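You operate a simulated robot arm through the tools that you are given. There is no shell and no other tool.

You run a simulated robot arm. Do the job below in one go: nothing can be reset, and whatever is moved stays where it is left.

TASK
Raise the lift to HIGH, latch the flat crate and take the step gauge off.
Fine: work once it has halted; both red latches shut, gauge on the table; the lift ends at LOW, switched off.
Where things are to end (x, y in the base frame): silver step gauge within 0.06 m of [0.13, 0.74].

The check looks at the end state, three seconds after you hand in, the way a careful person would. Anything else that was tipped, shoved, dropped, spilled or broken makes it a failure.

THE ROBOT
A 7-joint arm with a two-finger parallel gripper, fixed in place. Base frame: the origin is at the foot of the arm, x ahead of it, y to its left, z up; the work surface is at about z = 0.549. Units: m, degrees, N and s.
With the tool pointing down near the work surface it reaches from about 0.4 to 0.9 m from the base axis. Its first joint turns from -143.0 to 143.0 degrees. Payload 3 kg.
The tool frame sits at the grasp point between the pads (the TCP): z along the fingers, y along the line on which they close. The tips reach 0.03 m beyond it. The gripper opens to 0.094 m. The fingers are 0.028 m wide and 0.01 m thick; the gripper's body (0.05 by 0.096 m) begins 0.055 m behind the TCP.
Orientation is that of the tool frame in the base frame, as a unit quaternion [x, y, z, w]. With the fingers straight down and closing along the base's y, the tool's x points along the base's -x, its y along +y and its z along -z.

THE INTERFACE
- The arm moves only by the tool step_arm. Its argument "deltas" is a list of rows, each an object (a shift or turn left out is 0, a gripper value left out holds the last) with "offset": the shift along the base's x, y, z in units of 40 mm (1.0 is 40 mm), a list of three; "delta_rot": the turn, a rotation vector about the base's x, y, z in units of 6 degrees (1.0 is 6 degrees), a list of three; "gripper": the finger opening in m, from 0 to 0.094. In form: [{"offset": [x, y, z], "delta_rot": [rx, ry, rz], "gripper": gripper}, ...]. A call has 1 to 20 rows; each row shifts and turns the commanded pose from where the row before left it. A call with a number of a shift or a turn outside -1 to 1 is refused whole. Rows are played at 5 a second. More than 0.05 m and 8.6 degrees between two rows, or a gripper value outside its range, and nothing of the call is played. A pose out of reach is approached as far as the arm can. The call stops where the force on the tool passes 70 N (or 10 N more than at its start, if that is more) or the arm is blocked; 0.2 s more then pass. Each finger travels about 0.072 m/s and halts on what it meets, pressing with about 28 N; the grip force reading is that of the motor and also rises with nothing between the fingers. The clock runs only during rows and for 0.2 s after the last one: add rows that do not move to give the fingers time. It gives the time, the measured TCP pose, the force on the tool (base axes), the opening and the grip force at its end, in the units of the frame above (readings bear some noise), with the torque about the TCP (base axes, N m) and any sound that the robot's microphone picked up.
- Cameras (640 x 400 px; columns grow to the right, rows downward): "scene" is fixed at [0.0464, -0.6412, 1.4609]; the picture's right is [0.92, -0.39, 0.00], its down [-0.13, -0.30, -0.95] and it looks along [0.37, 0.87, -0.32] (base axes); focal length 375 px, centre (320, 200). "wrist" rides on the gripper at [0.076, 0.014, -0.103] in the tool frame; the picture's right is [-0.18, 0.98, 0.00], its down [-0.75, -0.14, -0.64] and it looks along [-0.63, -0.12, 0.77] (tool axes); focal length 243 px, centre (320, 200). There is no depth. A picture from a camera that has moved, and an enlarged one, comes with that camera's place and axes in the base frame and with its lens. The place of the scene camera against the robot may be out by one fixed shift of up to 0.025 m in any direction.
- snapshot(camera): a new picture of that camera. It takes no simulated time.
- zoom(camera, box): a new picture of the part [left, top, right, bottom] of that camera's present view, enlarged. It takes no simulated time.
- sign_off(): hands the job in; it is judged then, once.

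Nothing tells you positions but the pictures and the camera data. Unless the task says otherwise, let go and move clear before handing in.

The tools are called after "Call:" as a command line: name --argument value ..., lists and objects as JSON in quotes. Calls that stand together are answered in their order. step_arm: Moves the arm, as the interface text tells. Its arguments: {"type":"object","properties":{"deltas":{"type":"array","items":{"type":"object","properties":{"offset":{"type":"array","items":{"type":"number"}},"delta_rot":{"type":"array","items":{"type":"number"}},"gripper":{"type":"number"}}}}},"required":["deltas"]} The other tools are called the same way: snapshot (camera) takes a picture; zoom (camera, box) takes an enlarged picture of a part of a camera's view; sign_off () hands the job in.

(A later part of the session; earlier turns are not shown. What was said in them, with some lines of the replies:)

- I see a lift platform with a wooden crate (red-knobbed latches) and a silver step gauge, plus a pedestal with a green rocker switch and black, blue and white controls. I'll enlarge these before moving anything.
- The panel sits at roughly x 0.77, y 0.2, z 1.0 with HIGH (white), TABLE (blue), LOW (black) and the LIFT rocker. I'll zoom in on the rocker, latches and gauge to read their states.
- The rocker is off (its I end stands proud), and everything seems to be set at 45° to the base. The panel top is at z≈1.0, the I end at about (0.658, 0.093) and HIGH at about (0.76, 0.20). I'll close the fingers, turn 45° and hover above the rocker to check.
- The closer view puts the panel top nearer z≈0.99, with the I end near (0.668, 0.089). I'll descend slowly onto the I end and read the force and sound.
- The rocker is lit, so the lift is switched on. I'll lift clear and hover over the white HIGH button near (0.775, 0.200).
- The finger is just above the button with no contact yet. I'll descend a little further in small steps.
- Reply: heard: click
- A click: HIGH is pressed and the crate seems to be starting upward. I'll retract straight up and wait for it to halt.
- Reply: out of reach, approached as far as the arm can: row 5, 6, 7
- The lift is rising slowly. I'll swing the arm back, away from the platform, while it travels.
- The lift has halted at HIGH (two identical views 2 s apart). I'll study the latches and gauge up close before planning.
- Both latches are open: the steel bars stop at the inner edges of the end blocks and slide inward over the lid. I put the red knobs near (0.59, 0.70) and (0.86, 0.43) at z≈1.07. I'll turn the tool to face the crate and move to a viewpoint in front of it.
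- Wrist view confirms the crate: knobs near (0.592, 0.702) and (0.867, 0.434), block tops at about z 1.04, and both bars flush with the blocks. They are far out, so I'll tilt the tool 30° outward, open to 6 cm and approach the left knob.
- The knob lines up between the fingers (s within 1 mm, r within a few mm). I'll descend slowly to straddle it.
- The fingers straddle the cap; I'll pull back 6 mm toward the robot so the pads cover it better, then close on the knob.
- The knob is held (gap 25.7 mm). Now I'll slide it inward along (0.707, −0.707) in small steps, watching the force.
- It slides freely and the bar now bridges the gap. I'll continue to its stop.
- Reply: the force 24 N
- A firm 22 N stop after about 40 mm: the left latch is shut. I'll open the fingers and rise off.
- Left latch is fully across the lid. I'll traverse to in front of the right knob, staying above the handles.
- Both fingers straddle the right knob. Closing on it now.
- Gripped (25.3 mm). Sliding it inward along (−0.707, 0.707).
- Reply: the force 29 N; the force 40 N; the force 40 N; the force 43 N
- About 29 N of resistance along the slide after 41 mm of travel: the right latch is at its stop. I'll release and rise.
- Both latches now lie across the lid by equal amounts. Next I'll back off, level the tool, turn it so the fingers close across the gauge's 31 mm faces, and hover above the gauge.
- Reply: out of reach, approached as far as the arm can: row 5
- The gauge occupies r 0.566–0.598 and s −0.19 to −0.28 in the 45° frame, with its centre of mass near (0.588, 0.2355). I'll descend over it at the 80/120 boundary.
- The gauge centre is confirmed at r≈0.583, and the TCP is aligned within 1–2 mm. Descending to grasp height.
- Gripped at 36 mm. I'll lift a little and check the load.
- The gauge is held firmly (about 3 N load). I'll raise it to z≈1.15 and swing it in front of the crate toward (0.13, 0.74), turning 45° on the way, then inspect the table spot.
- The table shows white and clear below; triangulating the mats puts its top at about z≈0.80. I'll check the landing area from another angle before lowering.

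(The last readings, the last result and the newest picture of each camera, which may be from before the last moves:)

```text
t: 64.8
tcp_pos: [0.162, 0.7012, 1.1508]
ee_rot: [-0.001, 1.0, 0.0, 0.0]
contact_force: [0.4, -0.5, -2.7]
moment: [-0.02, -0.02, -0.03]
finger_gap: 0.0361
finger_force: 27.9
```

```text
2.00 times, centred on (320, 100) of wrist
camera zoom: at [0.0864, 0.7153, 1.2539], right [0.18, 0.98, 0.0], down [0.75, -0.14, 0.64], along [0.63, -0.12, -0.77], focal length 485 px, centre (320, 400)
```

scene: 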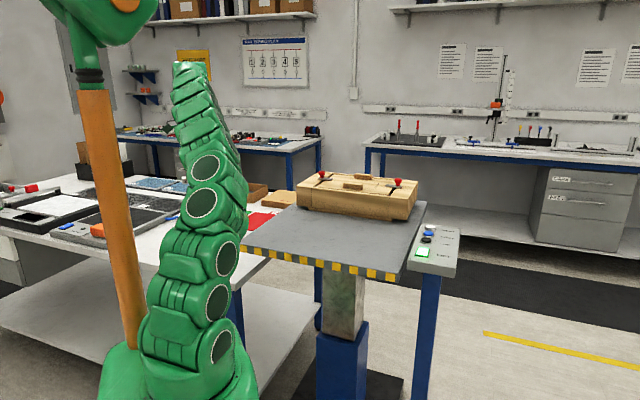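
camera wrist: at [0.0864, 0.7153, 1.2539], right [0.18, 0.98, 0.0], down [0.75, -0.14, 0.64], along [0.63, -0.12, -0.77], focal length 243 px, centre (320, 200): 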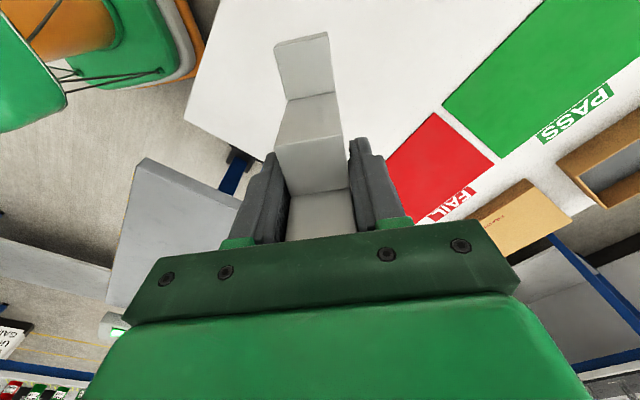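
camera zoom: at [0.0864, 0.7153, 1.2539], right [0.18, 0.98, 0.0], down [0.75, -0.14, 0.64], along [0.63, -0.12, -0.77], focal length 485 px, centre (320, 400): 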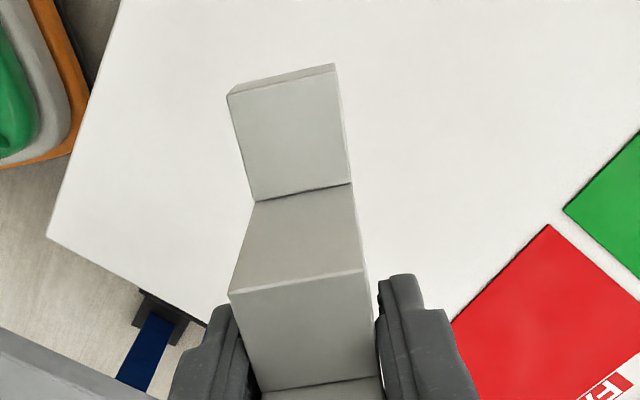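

The landing spot is clear. I'll lower the gauge over (0.135, 0.74), stopping well above the table first.

Call:
step_arm --deltas '[{"offset": [-0.17, 0.25, 0]}, {"offset": [-0.17, 0.25, -0.5]}, {"offset": [-0.17, 0.25, -0.8]}, {"offset": [-0.17, 0.22, -0.8]}, {"offset": [0, 0, -0.8]}, {"offset": [0, 0, -0.8]}, {"offset": [0, 0, -0.8]}, {"offset": [0, 0, -0.8]}, {"offset": [0, 0, -0.5]}, {}, {}]'

Call:
snapshot --camera "wrist"

Call:
snapshot --camera "scene"

```text
t: 67.2
tcp_pos: [0.1364, 0.7398, 0.9184]
ee_rot: [0.0, 1.0, 0.0, 0.0]
contact_force: [0.1, -0.1, -2.7]
moment: [0.0, -0.01, 0.01]
finger_gap: 0.0362
finger_force: 27.8
```

```text
taken
camera wrist: at [0.0617, 0.7546, 1.0204], right [0.18, 0.98, 0.0], down [0.75, -0.14, 0.64], along [0.63, -0.12, -0.77], focal length 243 px, centre (320, 200)
```

wrist: 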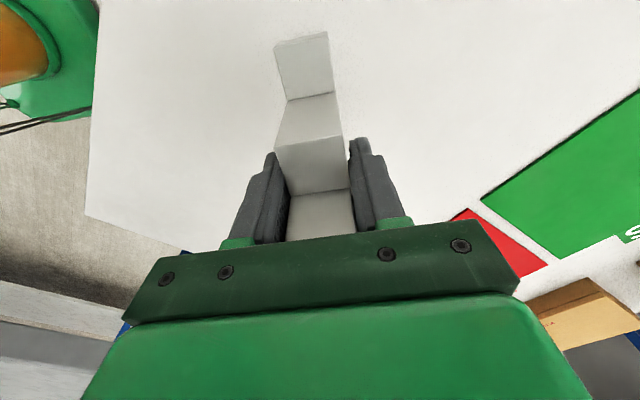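

```text
taken
```

scene: 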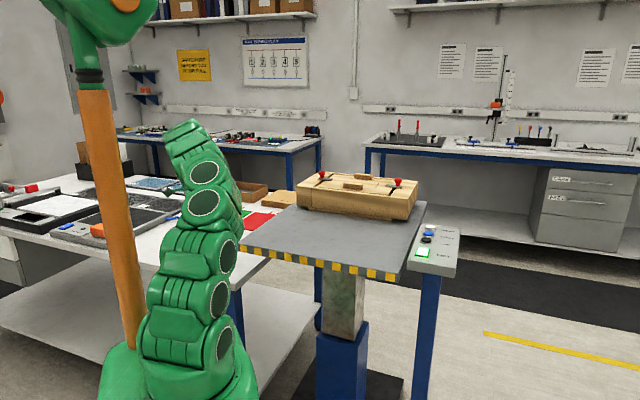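

Table top is now triangulated at z≈0.796, so contact should come at TCP z≈0.872. I'll lower in fine steps and watch the force.

Call:
step_arm --deltas '[{"offset": [0, 0, -0.3]}, {"offset": [0, 0, -0.3]}, {"offset": [0, 0, -0.15]}, {}]'

Call:
step_arm --deltas '[{"offset": [0, 0, -0.06]}, {"offset": [0, 0, -0.06]}, {"offset": [0, 0, -0.06]}, {}]'

Call:
step_arm --deltas '[{"offset": [0, 0, -0.05]}, {"offset": [0, 0, -0.05]}, {}]'

Call:
snapshot --camera "wrist"

```text
t: 68.2
tcp_pos: [0.1367, 0.7404, 0.8881]
ee_rot: [0.0, 1.0, 0.001, 0.0]
contact_force: [-0.3, 0.5, -2.8]
moment: [0.03, -0.02, 0.0]
finger_gap: 0.0363
finger_force: 28.2
```

```text
t: 69.2
tcp_pos: [0.1371, 0.7395, 0.8815]
ee_rot: [0.0, 1.0, 0.0, 0.0]
contact_force: [-0.3, 0.4, -2.0]
moment: [0.0, 0.03, 0.0]
finger_gap: 0.0362
finger_force: 27.8
```

```text
t: 70.0
tcp_pos: [0.1363, 0.7396, 0.8779]
ee_rot: [0.0, 1.0, 0.0, 0.0]
contact_force: [0.1, 0.0, -3.6]
moment: [-0.01, -0.01, 0.04]
finger_gap: 0.0361
finger_force: 28.1
```

```text
taken
camera wrist: at [0.0608, 0.7539, 0.9803], right [0.18, 0.98, 0.0], down [0.75, -0.14, 0.64], along [0.63, -0.12, -0.77], focal length 243 px, centre (320, 200)
```

wrist: 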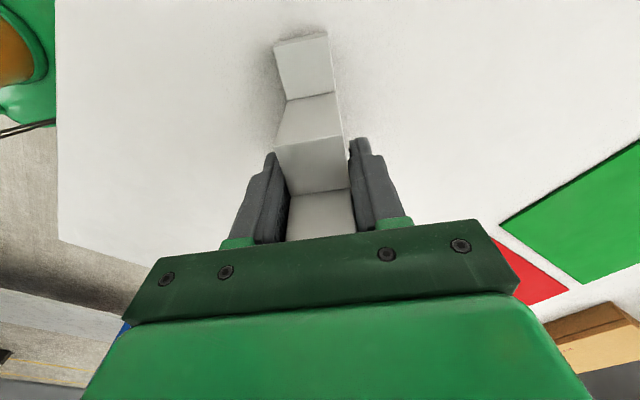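

Call:
step_arm --deltas '[{"offset": [0, 0, -0.05]}, {"offset": [0, 0, -0.05]}, {}]'

Call:
step_arm --deltas '[{"offset": [0, 0, -0.04]}, {"offset": [0, 0, -0.04]}, {}]'

Call:
zoom --camera "wrist" --box '[220, 0, 420, 130]'

```text
t: 70.8
tcp_pos: [0.1367, 0.7406, 0.8747]
ee_rot: [0.0, 1.0, 0.001, 0.0]
contact_force: [-0.2, -4.1, 29.7]
moment: [-0.26, 0.0, -0.11]
finger_gap: 0.0363
finger_force: 27.9
```

```text
t: 71.6
tcp_pos: [0.1368, 0.7403, 0.871]
ee_rot: [0.0, 1.0, 0.0, 0.001]
contact_force: [1.8, 8.1, 30.4]
moment: [0.04, 0.0, -0.05]
finger_gap: 0.0363
finger_force: 28.3
```

```text
3.08 times, centred on (320, 65) of wrist
camera zoom: at [0.0613, 0.7539, 0.9735], right [0.18, 0.98, 0.0], down [0.75, -0.14, 0.64], along [0.63, -0.12, -0.77], focal length 746 px, centre (320, 615)
```

zoom: 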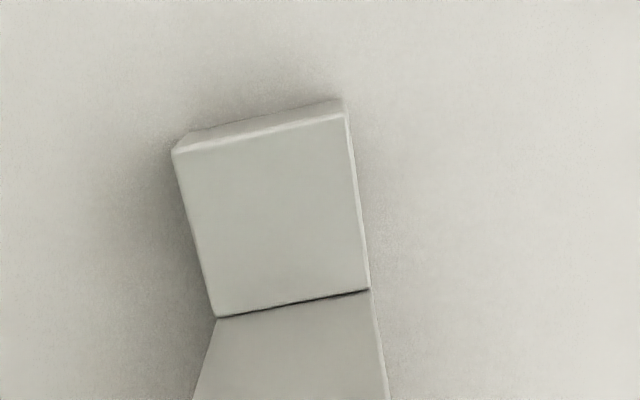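

The gauge is standing on the table (30 N reaction at TCP z≈0.875). I'll open the fingers and rise straight up.

Call:
step_arm --deltas '[{"offset": [0, 0, 0.05]}, {"gripper": 0.05}, {"gripper": 0.075}, {}, {}]'

Call:
snapshot --camera "wrist"

```text
t: 72.8
tcp_pos: [0.1369, 0.7401, 0.872]
ee_rot: [-0.001, 1.0, -0.001, 0.0]
contact_force: [-0.2, -0.5, 0.2]
moment: [0.0, -0.01, -0.01]
finger_gap: 0.075
finger_force: 0.0
```

```text
taken
camera wrist: at [0.0614, 0.7541, 0.9752], right [0.18, 0.98, 0.0], down [0.75, -0.14, 0.64], along [0.63, -0.12, -0.77], focal length 243 px, centre (320, 200)
```

wrist: 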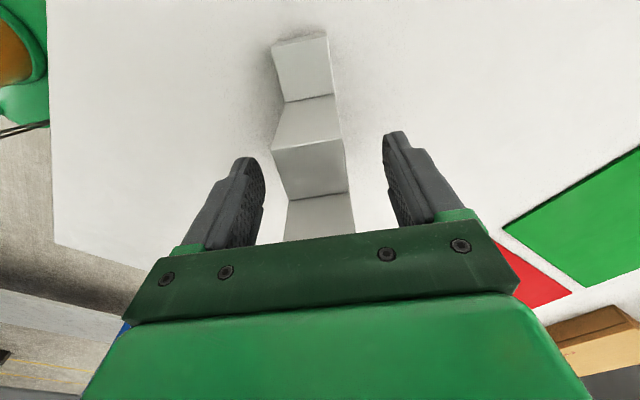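

Call:
step_arm --deltas '[{"offset": [0, 0, 0.3]}, {"offset": [0, 0, 0.6]}, {"offset": [0, 0, 0.9]}, {"offset": [0, 0, 1]}, {"offset": [0, 0, 1]}, {"offset": [0, 0, 1]}, {"offset": [0, 0, 1]}, {"offset": [0, 0, 1]}, {}]'

Call:
snapshot --camera "wrist"

Call:
snapshot --camera "scene"

```text
t: 74.8
tcp_pos: [0.1382, 0.7397, 1.1453]
ee_rot: [0.0, 1.0, 0.0, 0.0]
contact_force: [-0.4, -0.3, -0.8]
moment: [0.01, 0.03, -0.03]
finger_gap: 0.075
finger_force: 0.0
```

```text
taken
camera wrist: at [0.0621, 0.7543, 1.2477], right [0.18, 0.98, 0.0], down [0.75, -0.14, 0.64], along [0.63, -0.12, -0.77], focal length 243 px, centre (320, 200)
```

wrist: 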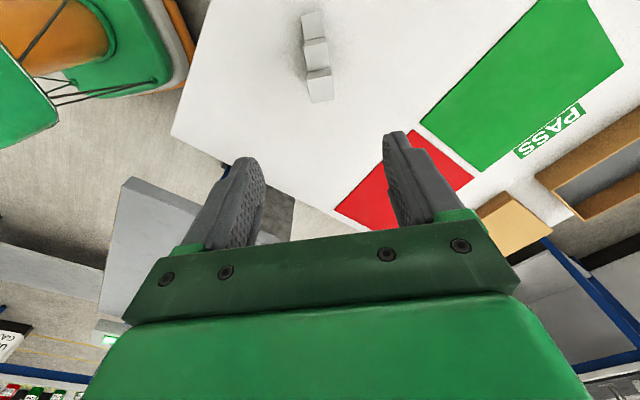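

```text
taken
```

scene: 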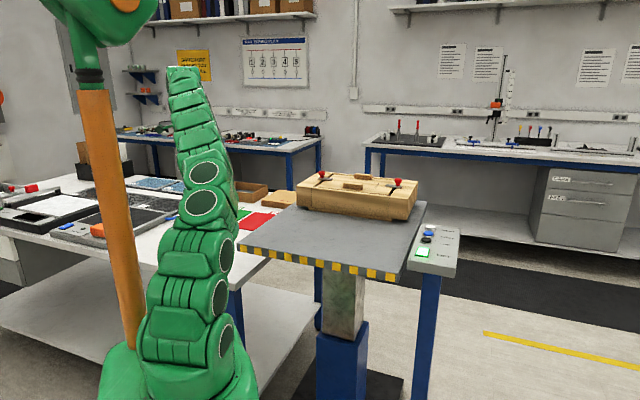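

The gauge stands upright and free on the table. Now I'll close the fingers, turn back 45° and travel in front of the crate to hover over LOW at about (0.711, 0.136).

Call:
step_arm --deltas '[{"offset": [0.7163, -0.755, 0], "delta_rot": [0, 0, -0.375], "gripper": 0.0}, {"offset": [0.7163, -0.755, 0], "delta_rot": [0, 0, -0.375]}, {"offset": [0.7163, -0.755, 0], "delta_rot": [0, 0, -0.375]}, {"offset": [0.7163, -0.755, 0], "delta_rot": [0, 0, -0.375]}, {"offset": [0.7163, -0.755, 0], "delta_rot": [0, 0, -0.375]}, {"offset": [0.7163, -0.755, 0], "delta_rot": [0, 0, -0.375]}, {"offset": [0.7163, -0.755, 0], "delta_rot": [0, 0, -0.375]}, {"offset": [0.7163, -0.755, 0], "delta_rot": [0, 0, -0.375]}, {"offset": [0.7163, -0.755, 0], "delta_rot": [0, 0, -0.375]}, {"offset": [0.7163, -0.755, 0], "delta_rot": [0, 0, -0.375]}, {"offset": [0.7163, -0.755, 0], "delta_rot": [0, 0, -0.375]}, {"offset": [0.7163, -0.755, 0], "delta_rot": [0, 0, -0.375]}, {"offset": [0.7163, -0.755, 0], "delta_rot": [0, 0, -0.375]}, {"offset": [0.7163, -0.755, 0], "delta_rot": [0, 0, -0.375]}, {"offset": [0.7163, -0.755, 0], "delta_rot": [0, 0, -0.375]}, {"offset": [0.7163, -0.755, 0], "delta_rot": [0, 0, -0.375]}, {"offset": [0.7163, -0.755, 0], "delta_rot": [0, 0, -0.375]}, {"offset": [0.7163, -0.755, 0], "delta_rot": [0, 0, -0.375]}, {"offset": [0.7163, -0.755, 0], "delta_rot": [0, 0, -0.375]}, {"offset": [0.7163, -0.755, 0], "delta_rot": [0, 0, -0.375]}]'

Call:
step_arm --deltas '[{"offset": [0, 0, -0.7]}, {"offset": [0, 0, -0.7]}, {"offset": [0, 0, -0.5]}, {}, {}]'

Call:
snapshot --camera "wrist"

Call:
zoom --camera "scene" --box '[380, 180, 480, 260]'

Call:
snapshot --camera "scene"

```text
t: 79.0
tcp_pos: [0.7117, 0.134, 1.144]
ee_rot: [0.383, 0.924, 0.0, 0.0]
contact_force: [-0.2, 0.8, 0.0]
moment: [0.02, -0.01, -0.01]
finger_gap: 0.0
finger_force: 28.2
```

```text
t: 80.2
tcp_pos: [0.7107, 0.1349, 1.0684]
ee_rot: [0.383, 0.924, 0.0, 0.0]
contact_force: [-0.7, 0.9, -0.6]
moment: [0.0, 0.01, -0.03]
finger_gap: 0.0
finger_force: 27.9
```

```text
taken
camera wrist: at [0.6678, 0.199, 1.1715], right [0.82, 0.57, 0.0], down [0.43, -0.63, 0.64], along [0.36, -0.53, -0.77], focal length 243 px, centre (320, 200)
```

wrist: 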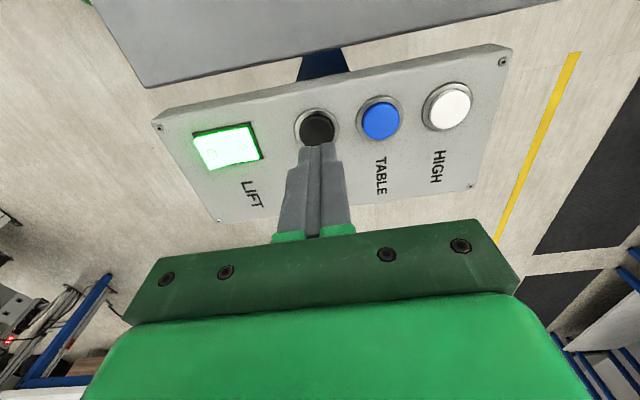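

```text
5.00 times, centred on (430, 220) of scene
camera zoom: at [0.0464, -0.6412, 1.4609], right [0.92, -0.39, 0.0], down [-0.13, -0.3, -0.95], along [0.37, 0.87, -0.32], focal length 1877 px, centre (-230, 100)
```

zoom: 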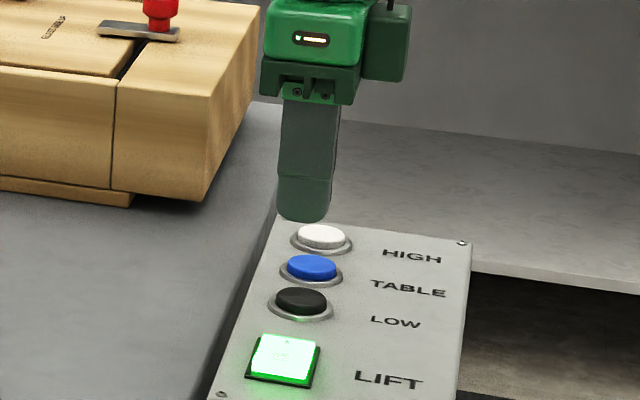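

```text
taken
```

scene: 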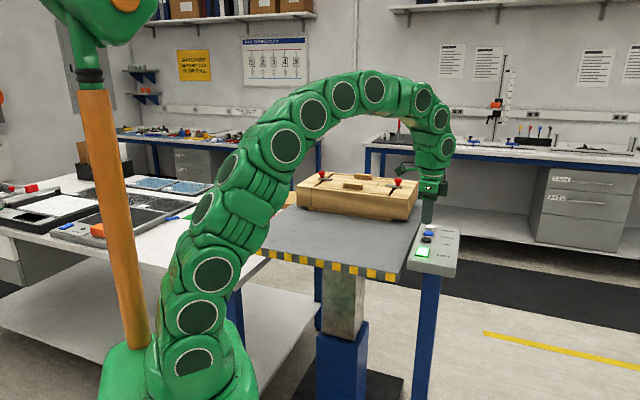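

Aligned over LOW within 2 mm. Pressing it now in small steps.

Call:
step_arm --deltas '[{"offset": [-0.02, 0, -0.5]}, {"offset": [0, 0, -0.4]}, {"offset": [0, 0, -0.15]}, {"offset": [0, 0, -0.1]}, {"offset": [0, 0, -0.1]}, {}]'

Call:
zoom --camera "scene" --box '[380, 180, 480, 260]'

```text
t: 81.6
tcp_pos: [0.71, 0.1344, 1.0187]
ee_rot: [0.382, 0.924, 0.001, 0.001]
contact_force: [-0.9, 1.5, 7.2]
moment: [0.02, 0.02, 0.01]
finger_gap: 0.0001
finger_force: 27.7
heard: click
```

```text
5.00 times, centred on (430, 220) of scene
camera zoom: at [0.0464, -0.6412, 1.4609], right [0.92, -0.39, 0.0], down [-0.13, -0.3, -0.95], along [0.37, 0.87, -0.32], focal length 1877 px, centre (-230, 100)
```

zoom: 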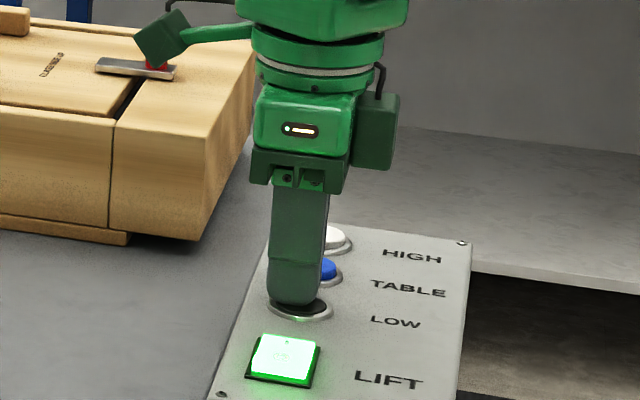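

A click, and the crate has started down. I'll lift off the button and wait for the lift to reach LOW.

Call:
step_arm --deltas '[{"offset": [0, 0, 0.5]}, {"offset": [0, 0, 0.8]}, {"offset": [0, 0, 0.8]}, {}, {}, {}, {}, {}, {}, {}, {}, {}, {}, {}, {}, {}, {}, {}, {}, {}]'

Call:
snapshot --camera "scene"

Call:
step_arm --deltas '[{}, {}, {}, {}, {}, {}, {}, {}, {}, {}, {}, {}, {}, {}, {}, {}, {}, {}, {}, {}]'

Call:
snapshot --camera "scene"

```text
t: 85.8
tcp_pos: [0.7086, 0.1379, 1.1003]
ee_rot: [0.383, 0.924, -0.001, 0.0]
contact_force: [0.3, -0.1, -0.2]
moment: [0.0, 0.0, -0.01]
finger_gap: 0.0
finger_force: 27.8
```

```text
taken
```

scene: 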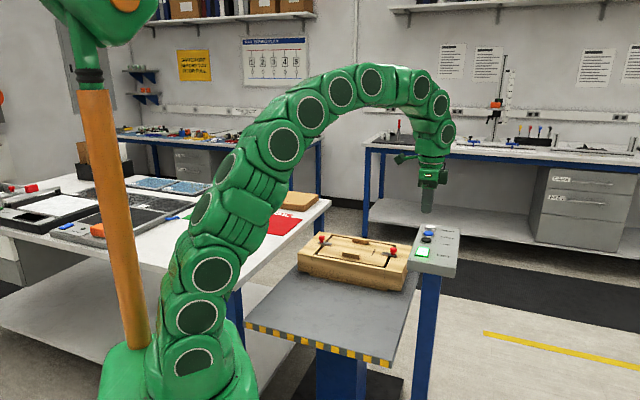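

```text
t: 90.0
tcp_pos: [0.7089, 0.1376, 1.1014]
ee_rot: [0.383, 0.924, -0.001, 0.0]
contact_force: [-0.2, -0.2, -0.4]
moment: [0.01, 0.01, -0.03]
finger_gap: 0.0002
finger_force: 28.0
```

```text
taken
```

scene: 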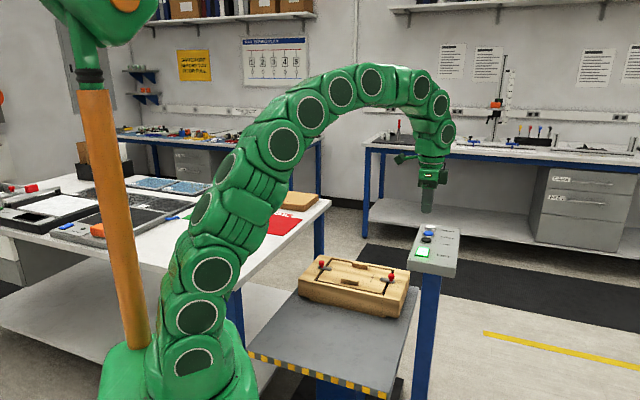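

Call:
step_arm --deltas '[{}, {}, {}, {}, {}, {}, {}, {}, {}, {}]'

Call:
zoom --camera "scene" --box '[240, 220, 480, 400]'

Call:
step_arm --deltas '[{}, {}, {}, {}, {}, {}, {}, {}, {}, {}]'

Call:
zoom --camera "scene" --box '[240, 220, 480, 400]'

```text
t: 92.2
tcp_pos: [0.7077, 0.1366, 1.1014]
ee_rot: [0.382, 0.924, 0.0, 0.0]
contact_force: [0.3, -0.1, -0.9]
moment: [0.0, 0.01, 0.01]
finger_gap: 0.0
finger_force: 28.1
```

```text
2.22 times, centred on (360, 310) of scene
camera zoom: at [0.0464, -0.6412, 1.4609], right [0.92, -0.39, 0.0], down [-0.13, -0.3, -0.95], along [0.37, 0.87, -0.32], focal length 834 px, centre (231, -44)
```

zoom: 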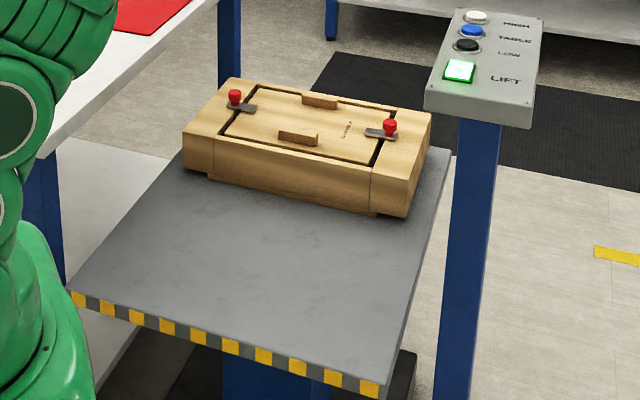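

```text
t: 94.4
tcp_pos: [0.7088, 0.1368, 1.1019]
ee_rot: [0.383, 0.924, 0.0, 0.0]
contact_force: [-0.2, 0.2, 0.2]
moment: [-0.06, -0.05, 0.02]
finger_gap: 0.0
finger_force: 27.8
```

```text
2.22 times, centred on (360, 310) of scene
camera zoom: at [0.0464, -0.6412, 1.4609], right [0.92, -0.39, 0.0], down [-0.13, -0.3, -0.95], along [0.37, 0.87, -0.32], focal length 834 px, centre (231, -44)
```

zoom: 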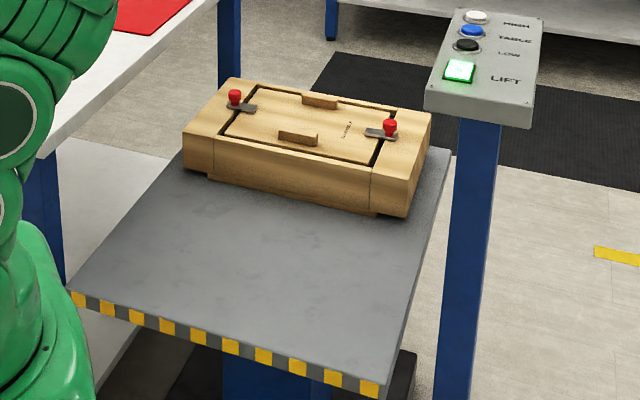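

The lift is halted at LOW, matching its starting position. Last step is the O end of the rocker, near (0.648, 0.067); I'll hover there and check.

Call:
step_arm --deltas '[{"offset": [-0.5, -0.58, 0]}, {"offset": [-0.5, -0.58, 0]}, {"offset": [-0.52, -0.59, -0.3]}, {"offset": [0, 0, -0.7]}, {}, {}]'

Call:
snapshot --camera "wrist"

Call:
zoom --camera "scene" --box '[390, 200, 470, 260]'

Call:
zoom --camera "wrist" --box '[240, 60, 440, 190]'

```text
t: 95.8
tcp_pos: [0.6489, 0.0667, 1.0628]
ee_rot: [0.383, 0.924, 0.001, 0.0]
contact_force: [-0.2, -0.7, 0.0]
moment: [0.01, 0.0, -0.01]
finger_gap: 0.0001
finger_force: 28.2
```

```text
taken
camera wrist: at [0.6051, 0.1301, 1.1656], right [0.82, 0.57, 0.0], down [0.43, -0.63, 0.64], along [0.36, -0.53, -0.77], focal length 243 px, centre (320, 200)
```

wrist: 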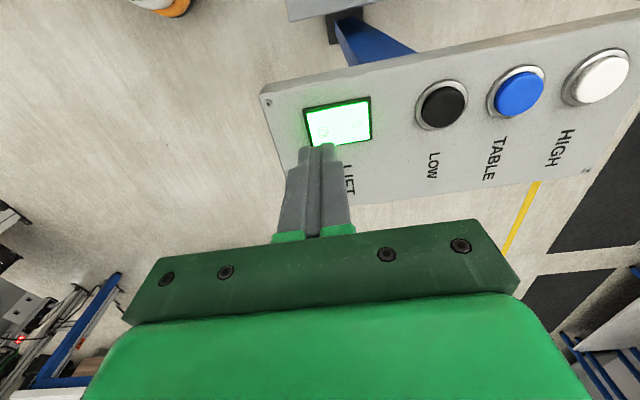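

```text
6.67 times, centred on (430, 230) of scene
camera zoom: at [0.0464, -0.6412, 1.4609], right [0.92, -0.39, 0.0], down [-0.13, -0.3, -0.95], along [0.37, 0.87, -0.32], focal length 2503 px, centre (-413, 0)
```

zoom: 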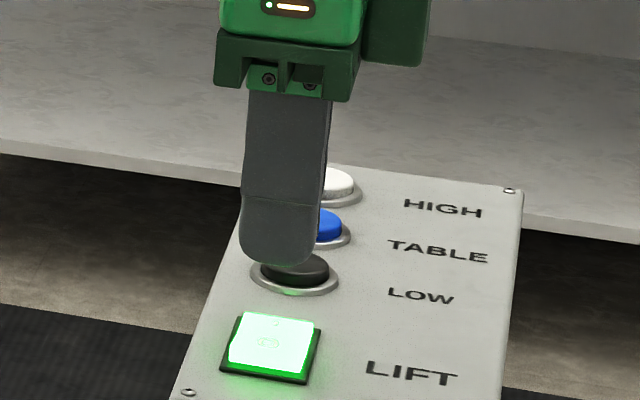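

```text
3.08 times, centred on (340, 125) of wrist
camera zoom: at [0.6051, 0.1301, 1.1656], right [0.82, 0.57, 0.0], down [0.43, -0.63, 0.64], along [0.36, -0.53, -0.77], focal length 746 px, centre (258, 431)
```

zoom: 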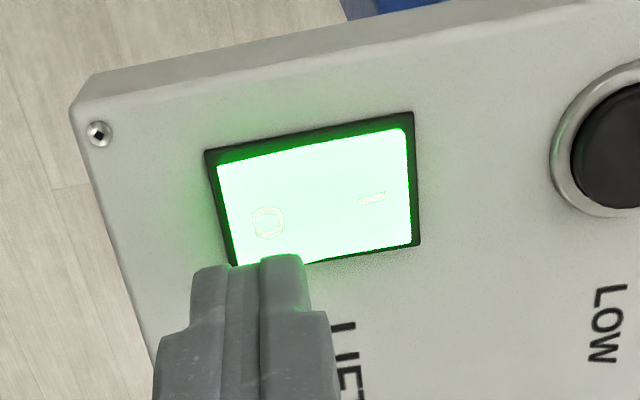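

The finger is right over the O end. Pressing down to the same depth that switched it on.

Call:
step_arm --deltas '[{"offset": [0, 0.02, -0.5]}, {"offset": [0, 0, -0.2]}, {"offset": [0, 0, -0.1]}, {"offset": [0, 0, -0.1]}, {"offset": [0, 0, -0.1]}, {}]'

Call:
zoom --camera "scene" --box '[390, 200, 470, 260]'

```text
t: 97.2
tcp_pos: [0.6481, 0.0666, 1.0219]
ee_rot: [0.383, 0.924, 0.0, 0.0]
contact_force: [-2.7, -1.0, 5.9]
moment: [0.0, 0.06, 0.01]
finger_gap: 0.0
finger_force: 27.9
```

```text
6.67 times, centred on (430, 230) of scene
camera zoom: at [0.0464, -0.6412, 1.4609], right [0.92, -0.39, 0.0], down [-0.13, -0.3, -0.95], along [0.37, 0.87, -0.32], focal length 2503 px, centre (-413, 0)
```

zoom: 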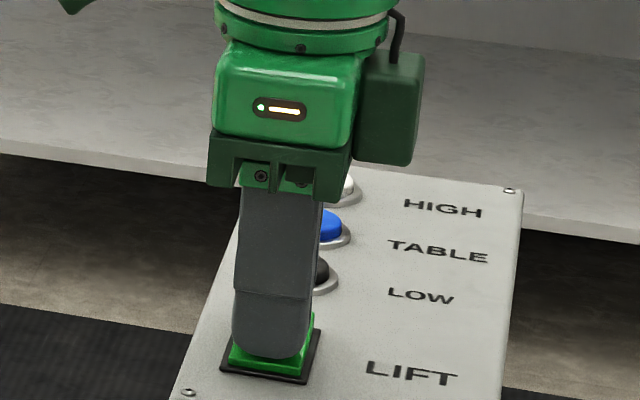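

The rocker light is out. I'll lift clear and check the whole scene.

Call:
step_arm --deltas '[{"offset": [0, 0, 0.4]}, {"offset": [0, 0, 0.8]}, {"offset": [0, 0, 0.9]}, {"offset": [0, 0, 0.9]}, {"offset": [-0.3, 0, 0.9]}, {"offset": [-0.5, -0.3, 0.7]}, {"offset": [-0.5, -0.3, 0.5]}, {}, {}, {}]'

Call:
snapshot --camera "scene"

Call:
zoom --camera "scene" --box '[408, 220, 460, 260]'

Call:
zoom --camera "scene" --box '[240, 220, 480, 400]'

Call:
zoom --camera "scene" --box '[120, 190, 300, 300]'

```text
t: 99.4
tcp_pos: [0.5952, 0.0412, 1.2273]
ee_rot: [0.383, 0.924, 0.0, -0.001]
contact_force: [-0.2, -0.4, 1.0]
moment: [0.0, 0.01, -0.01]
finger_gap: 0.0001
finger_force: 27.8
```

```text
taken
```

scene: 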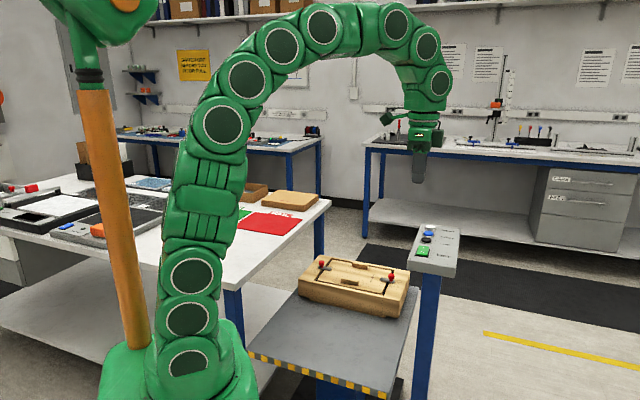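

```text
10.00 times, centred on (434, 240) of scene
camera zoom: at [0.0464, -0.6412, 1.4609], right [0.92, -0.39, 0.0], down [-0.13, -0.3, -0.95], along [0.37, 0.87, -0.32], focal length 3754 px, centre (-820, -200)
```

zoom: 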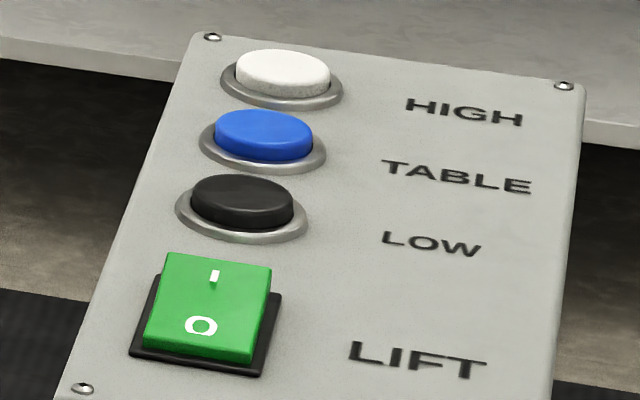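

```text
2.22 times, centred on (360, 310) of scene
camera zoom: at [0.0464, -0.6412, 1.4609], right [0.92, -0.39, 0.0], down [-0.13, -0.3, -0.95], along [0.37, 0.87, -0.32], focal length 834 px, centre (231, -44)
```

zoom: 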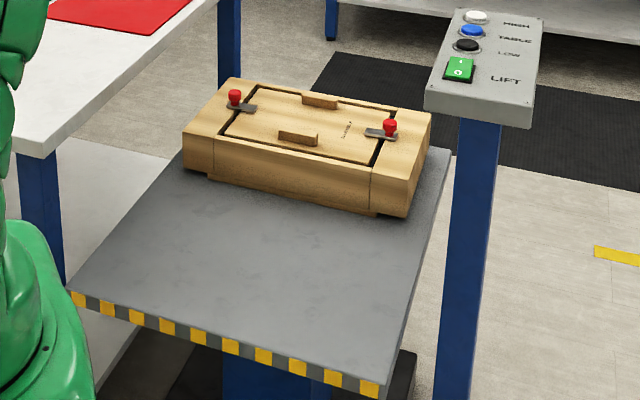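

```text
3.56 times, centred on (210, 245) of scene
camera zoom: at [0.0464, -0.6412, 1.4609], right [0.92, -0.39, 0.0], down [-0.13, -0.3, -0.95], along [0.37, 0.87, -0.32], focal length 1335 px, centre (711, 40)
```

zoom: 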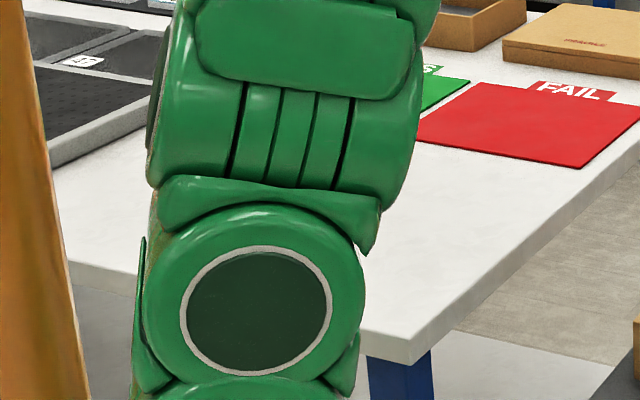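

The rocker is back at O and unlit, and the lift sits at LOW. Both red latches lie across the lid, and the gauge stands on the table at about (0.12–0.13, 0.74). The arm is clear, so I'm handing in.

Call:
sign_off

```text
The job is handed in.
```

The job is done and handed in. I have no result from the check itself; what follows is from my last pictures and the force readings.

- **Lift:** I raised it to HIGH and worked only after two identical views showed it had halted. It then went back to LOW, where it matches its starting position. The LIFT switch is at O and unlit.
- **Latches:** both red latches are shut. Each slid about 40 mm to a firm stop, and the bars lie across the lid by about the same amount.
- **Gauge:** it stands upright on the table with its centre at about (0.12, 0.74), within the 0.06 m limit. In the last scene picture the arm hides it, so this comes from the wrist picture taken just after I let go.
- **Everything else:** nothing was bumped or tipped that I could see. The arm is empty and clear of the lift and table.
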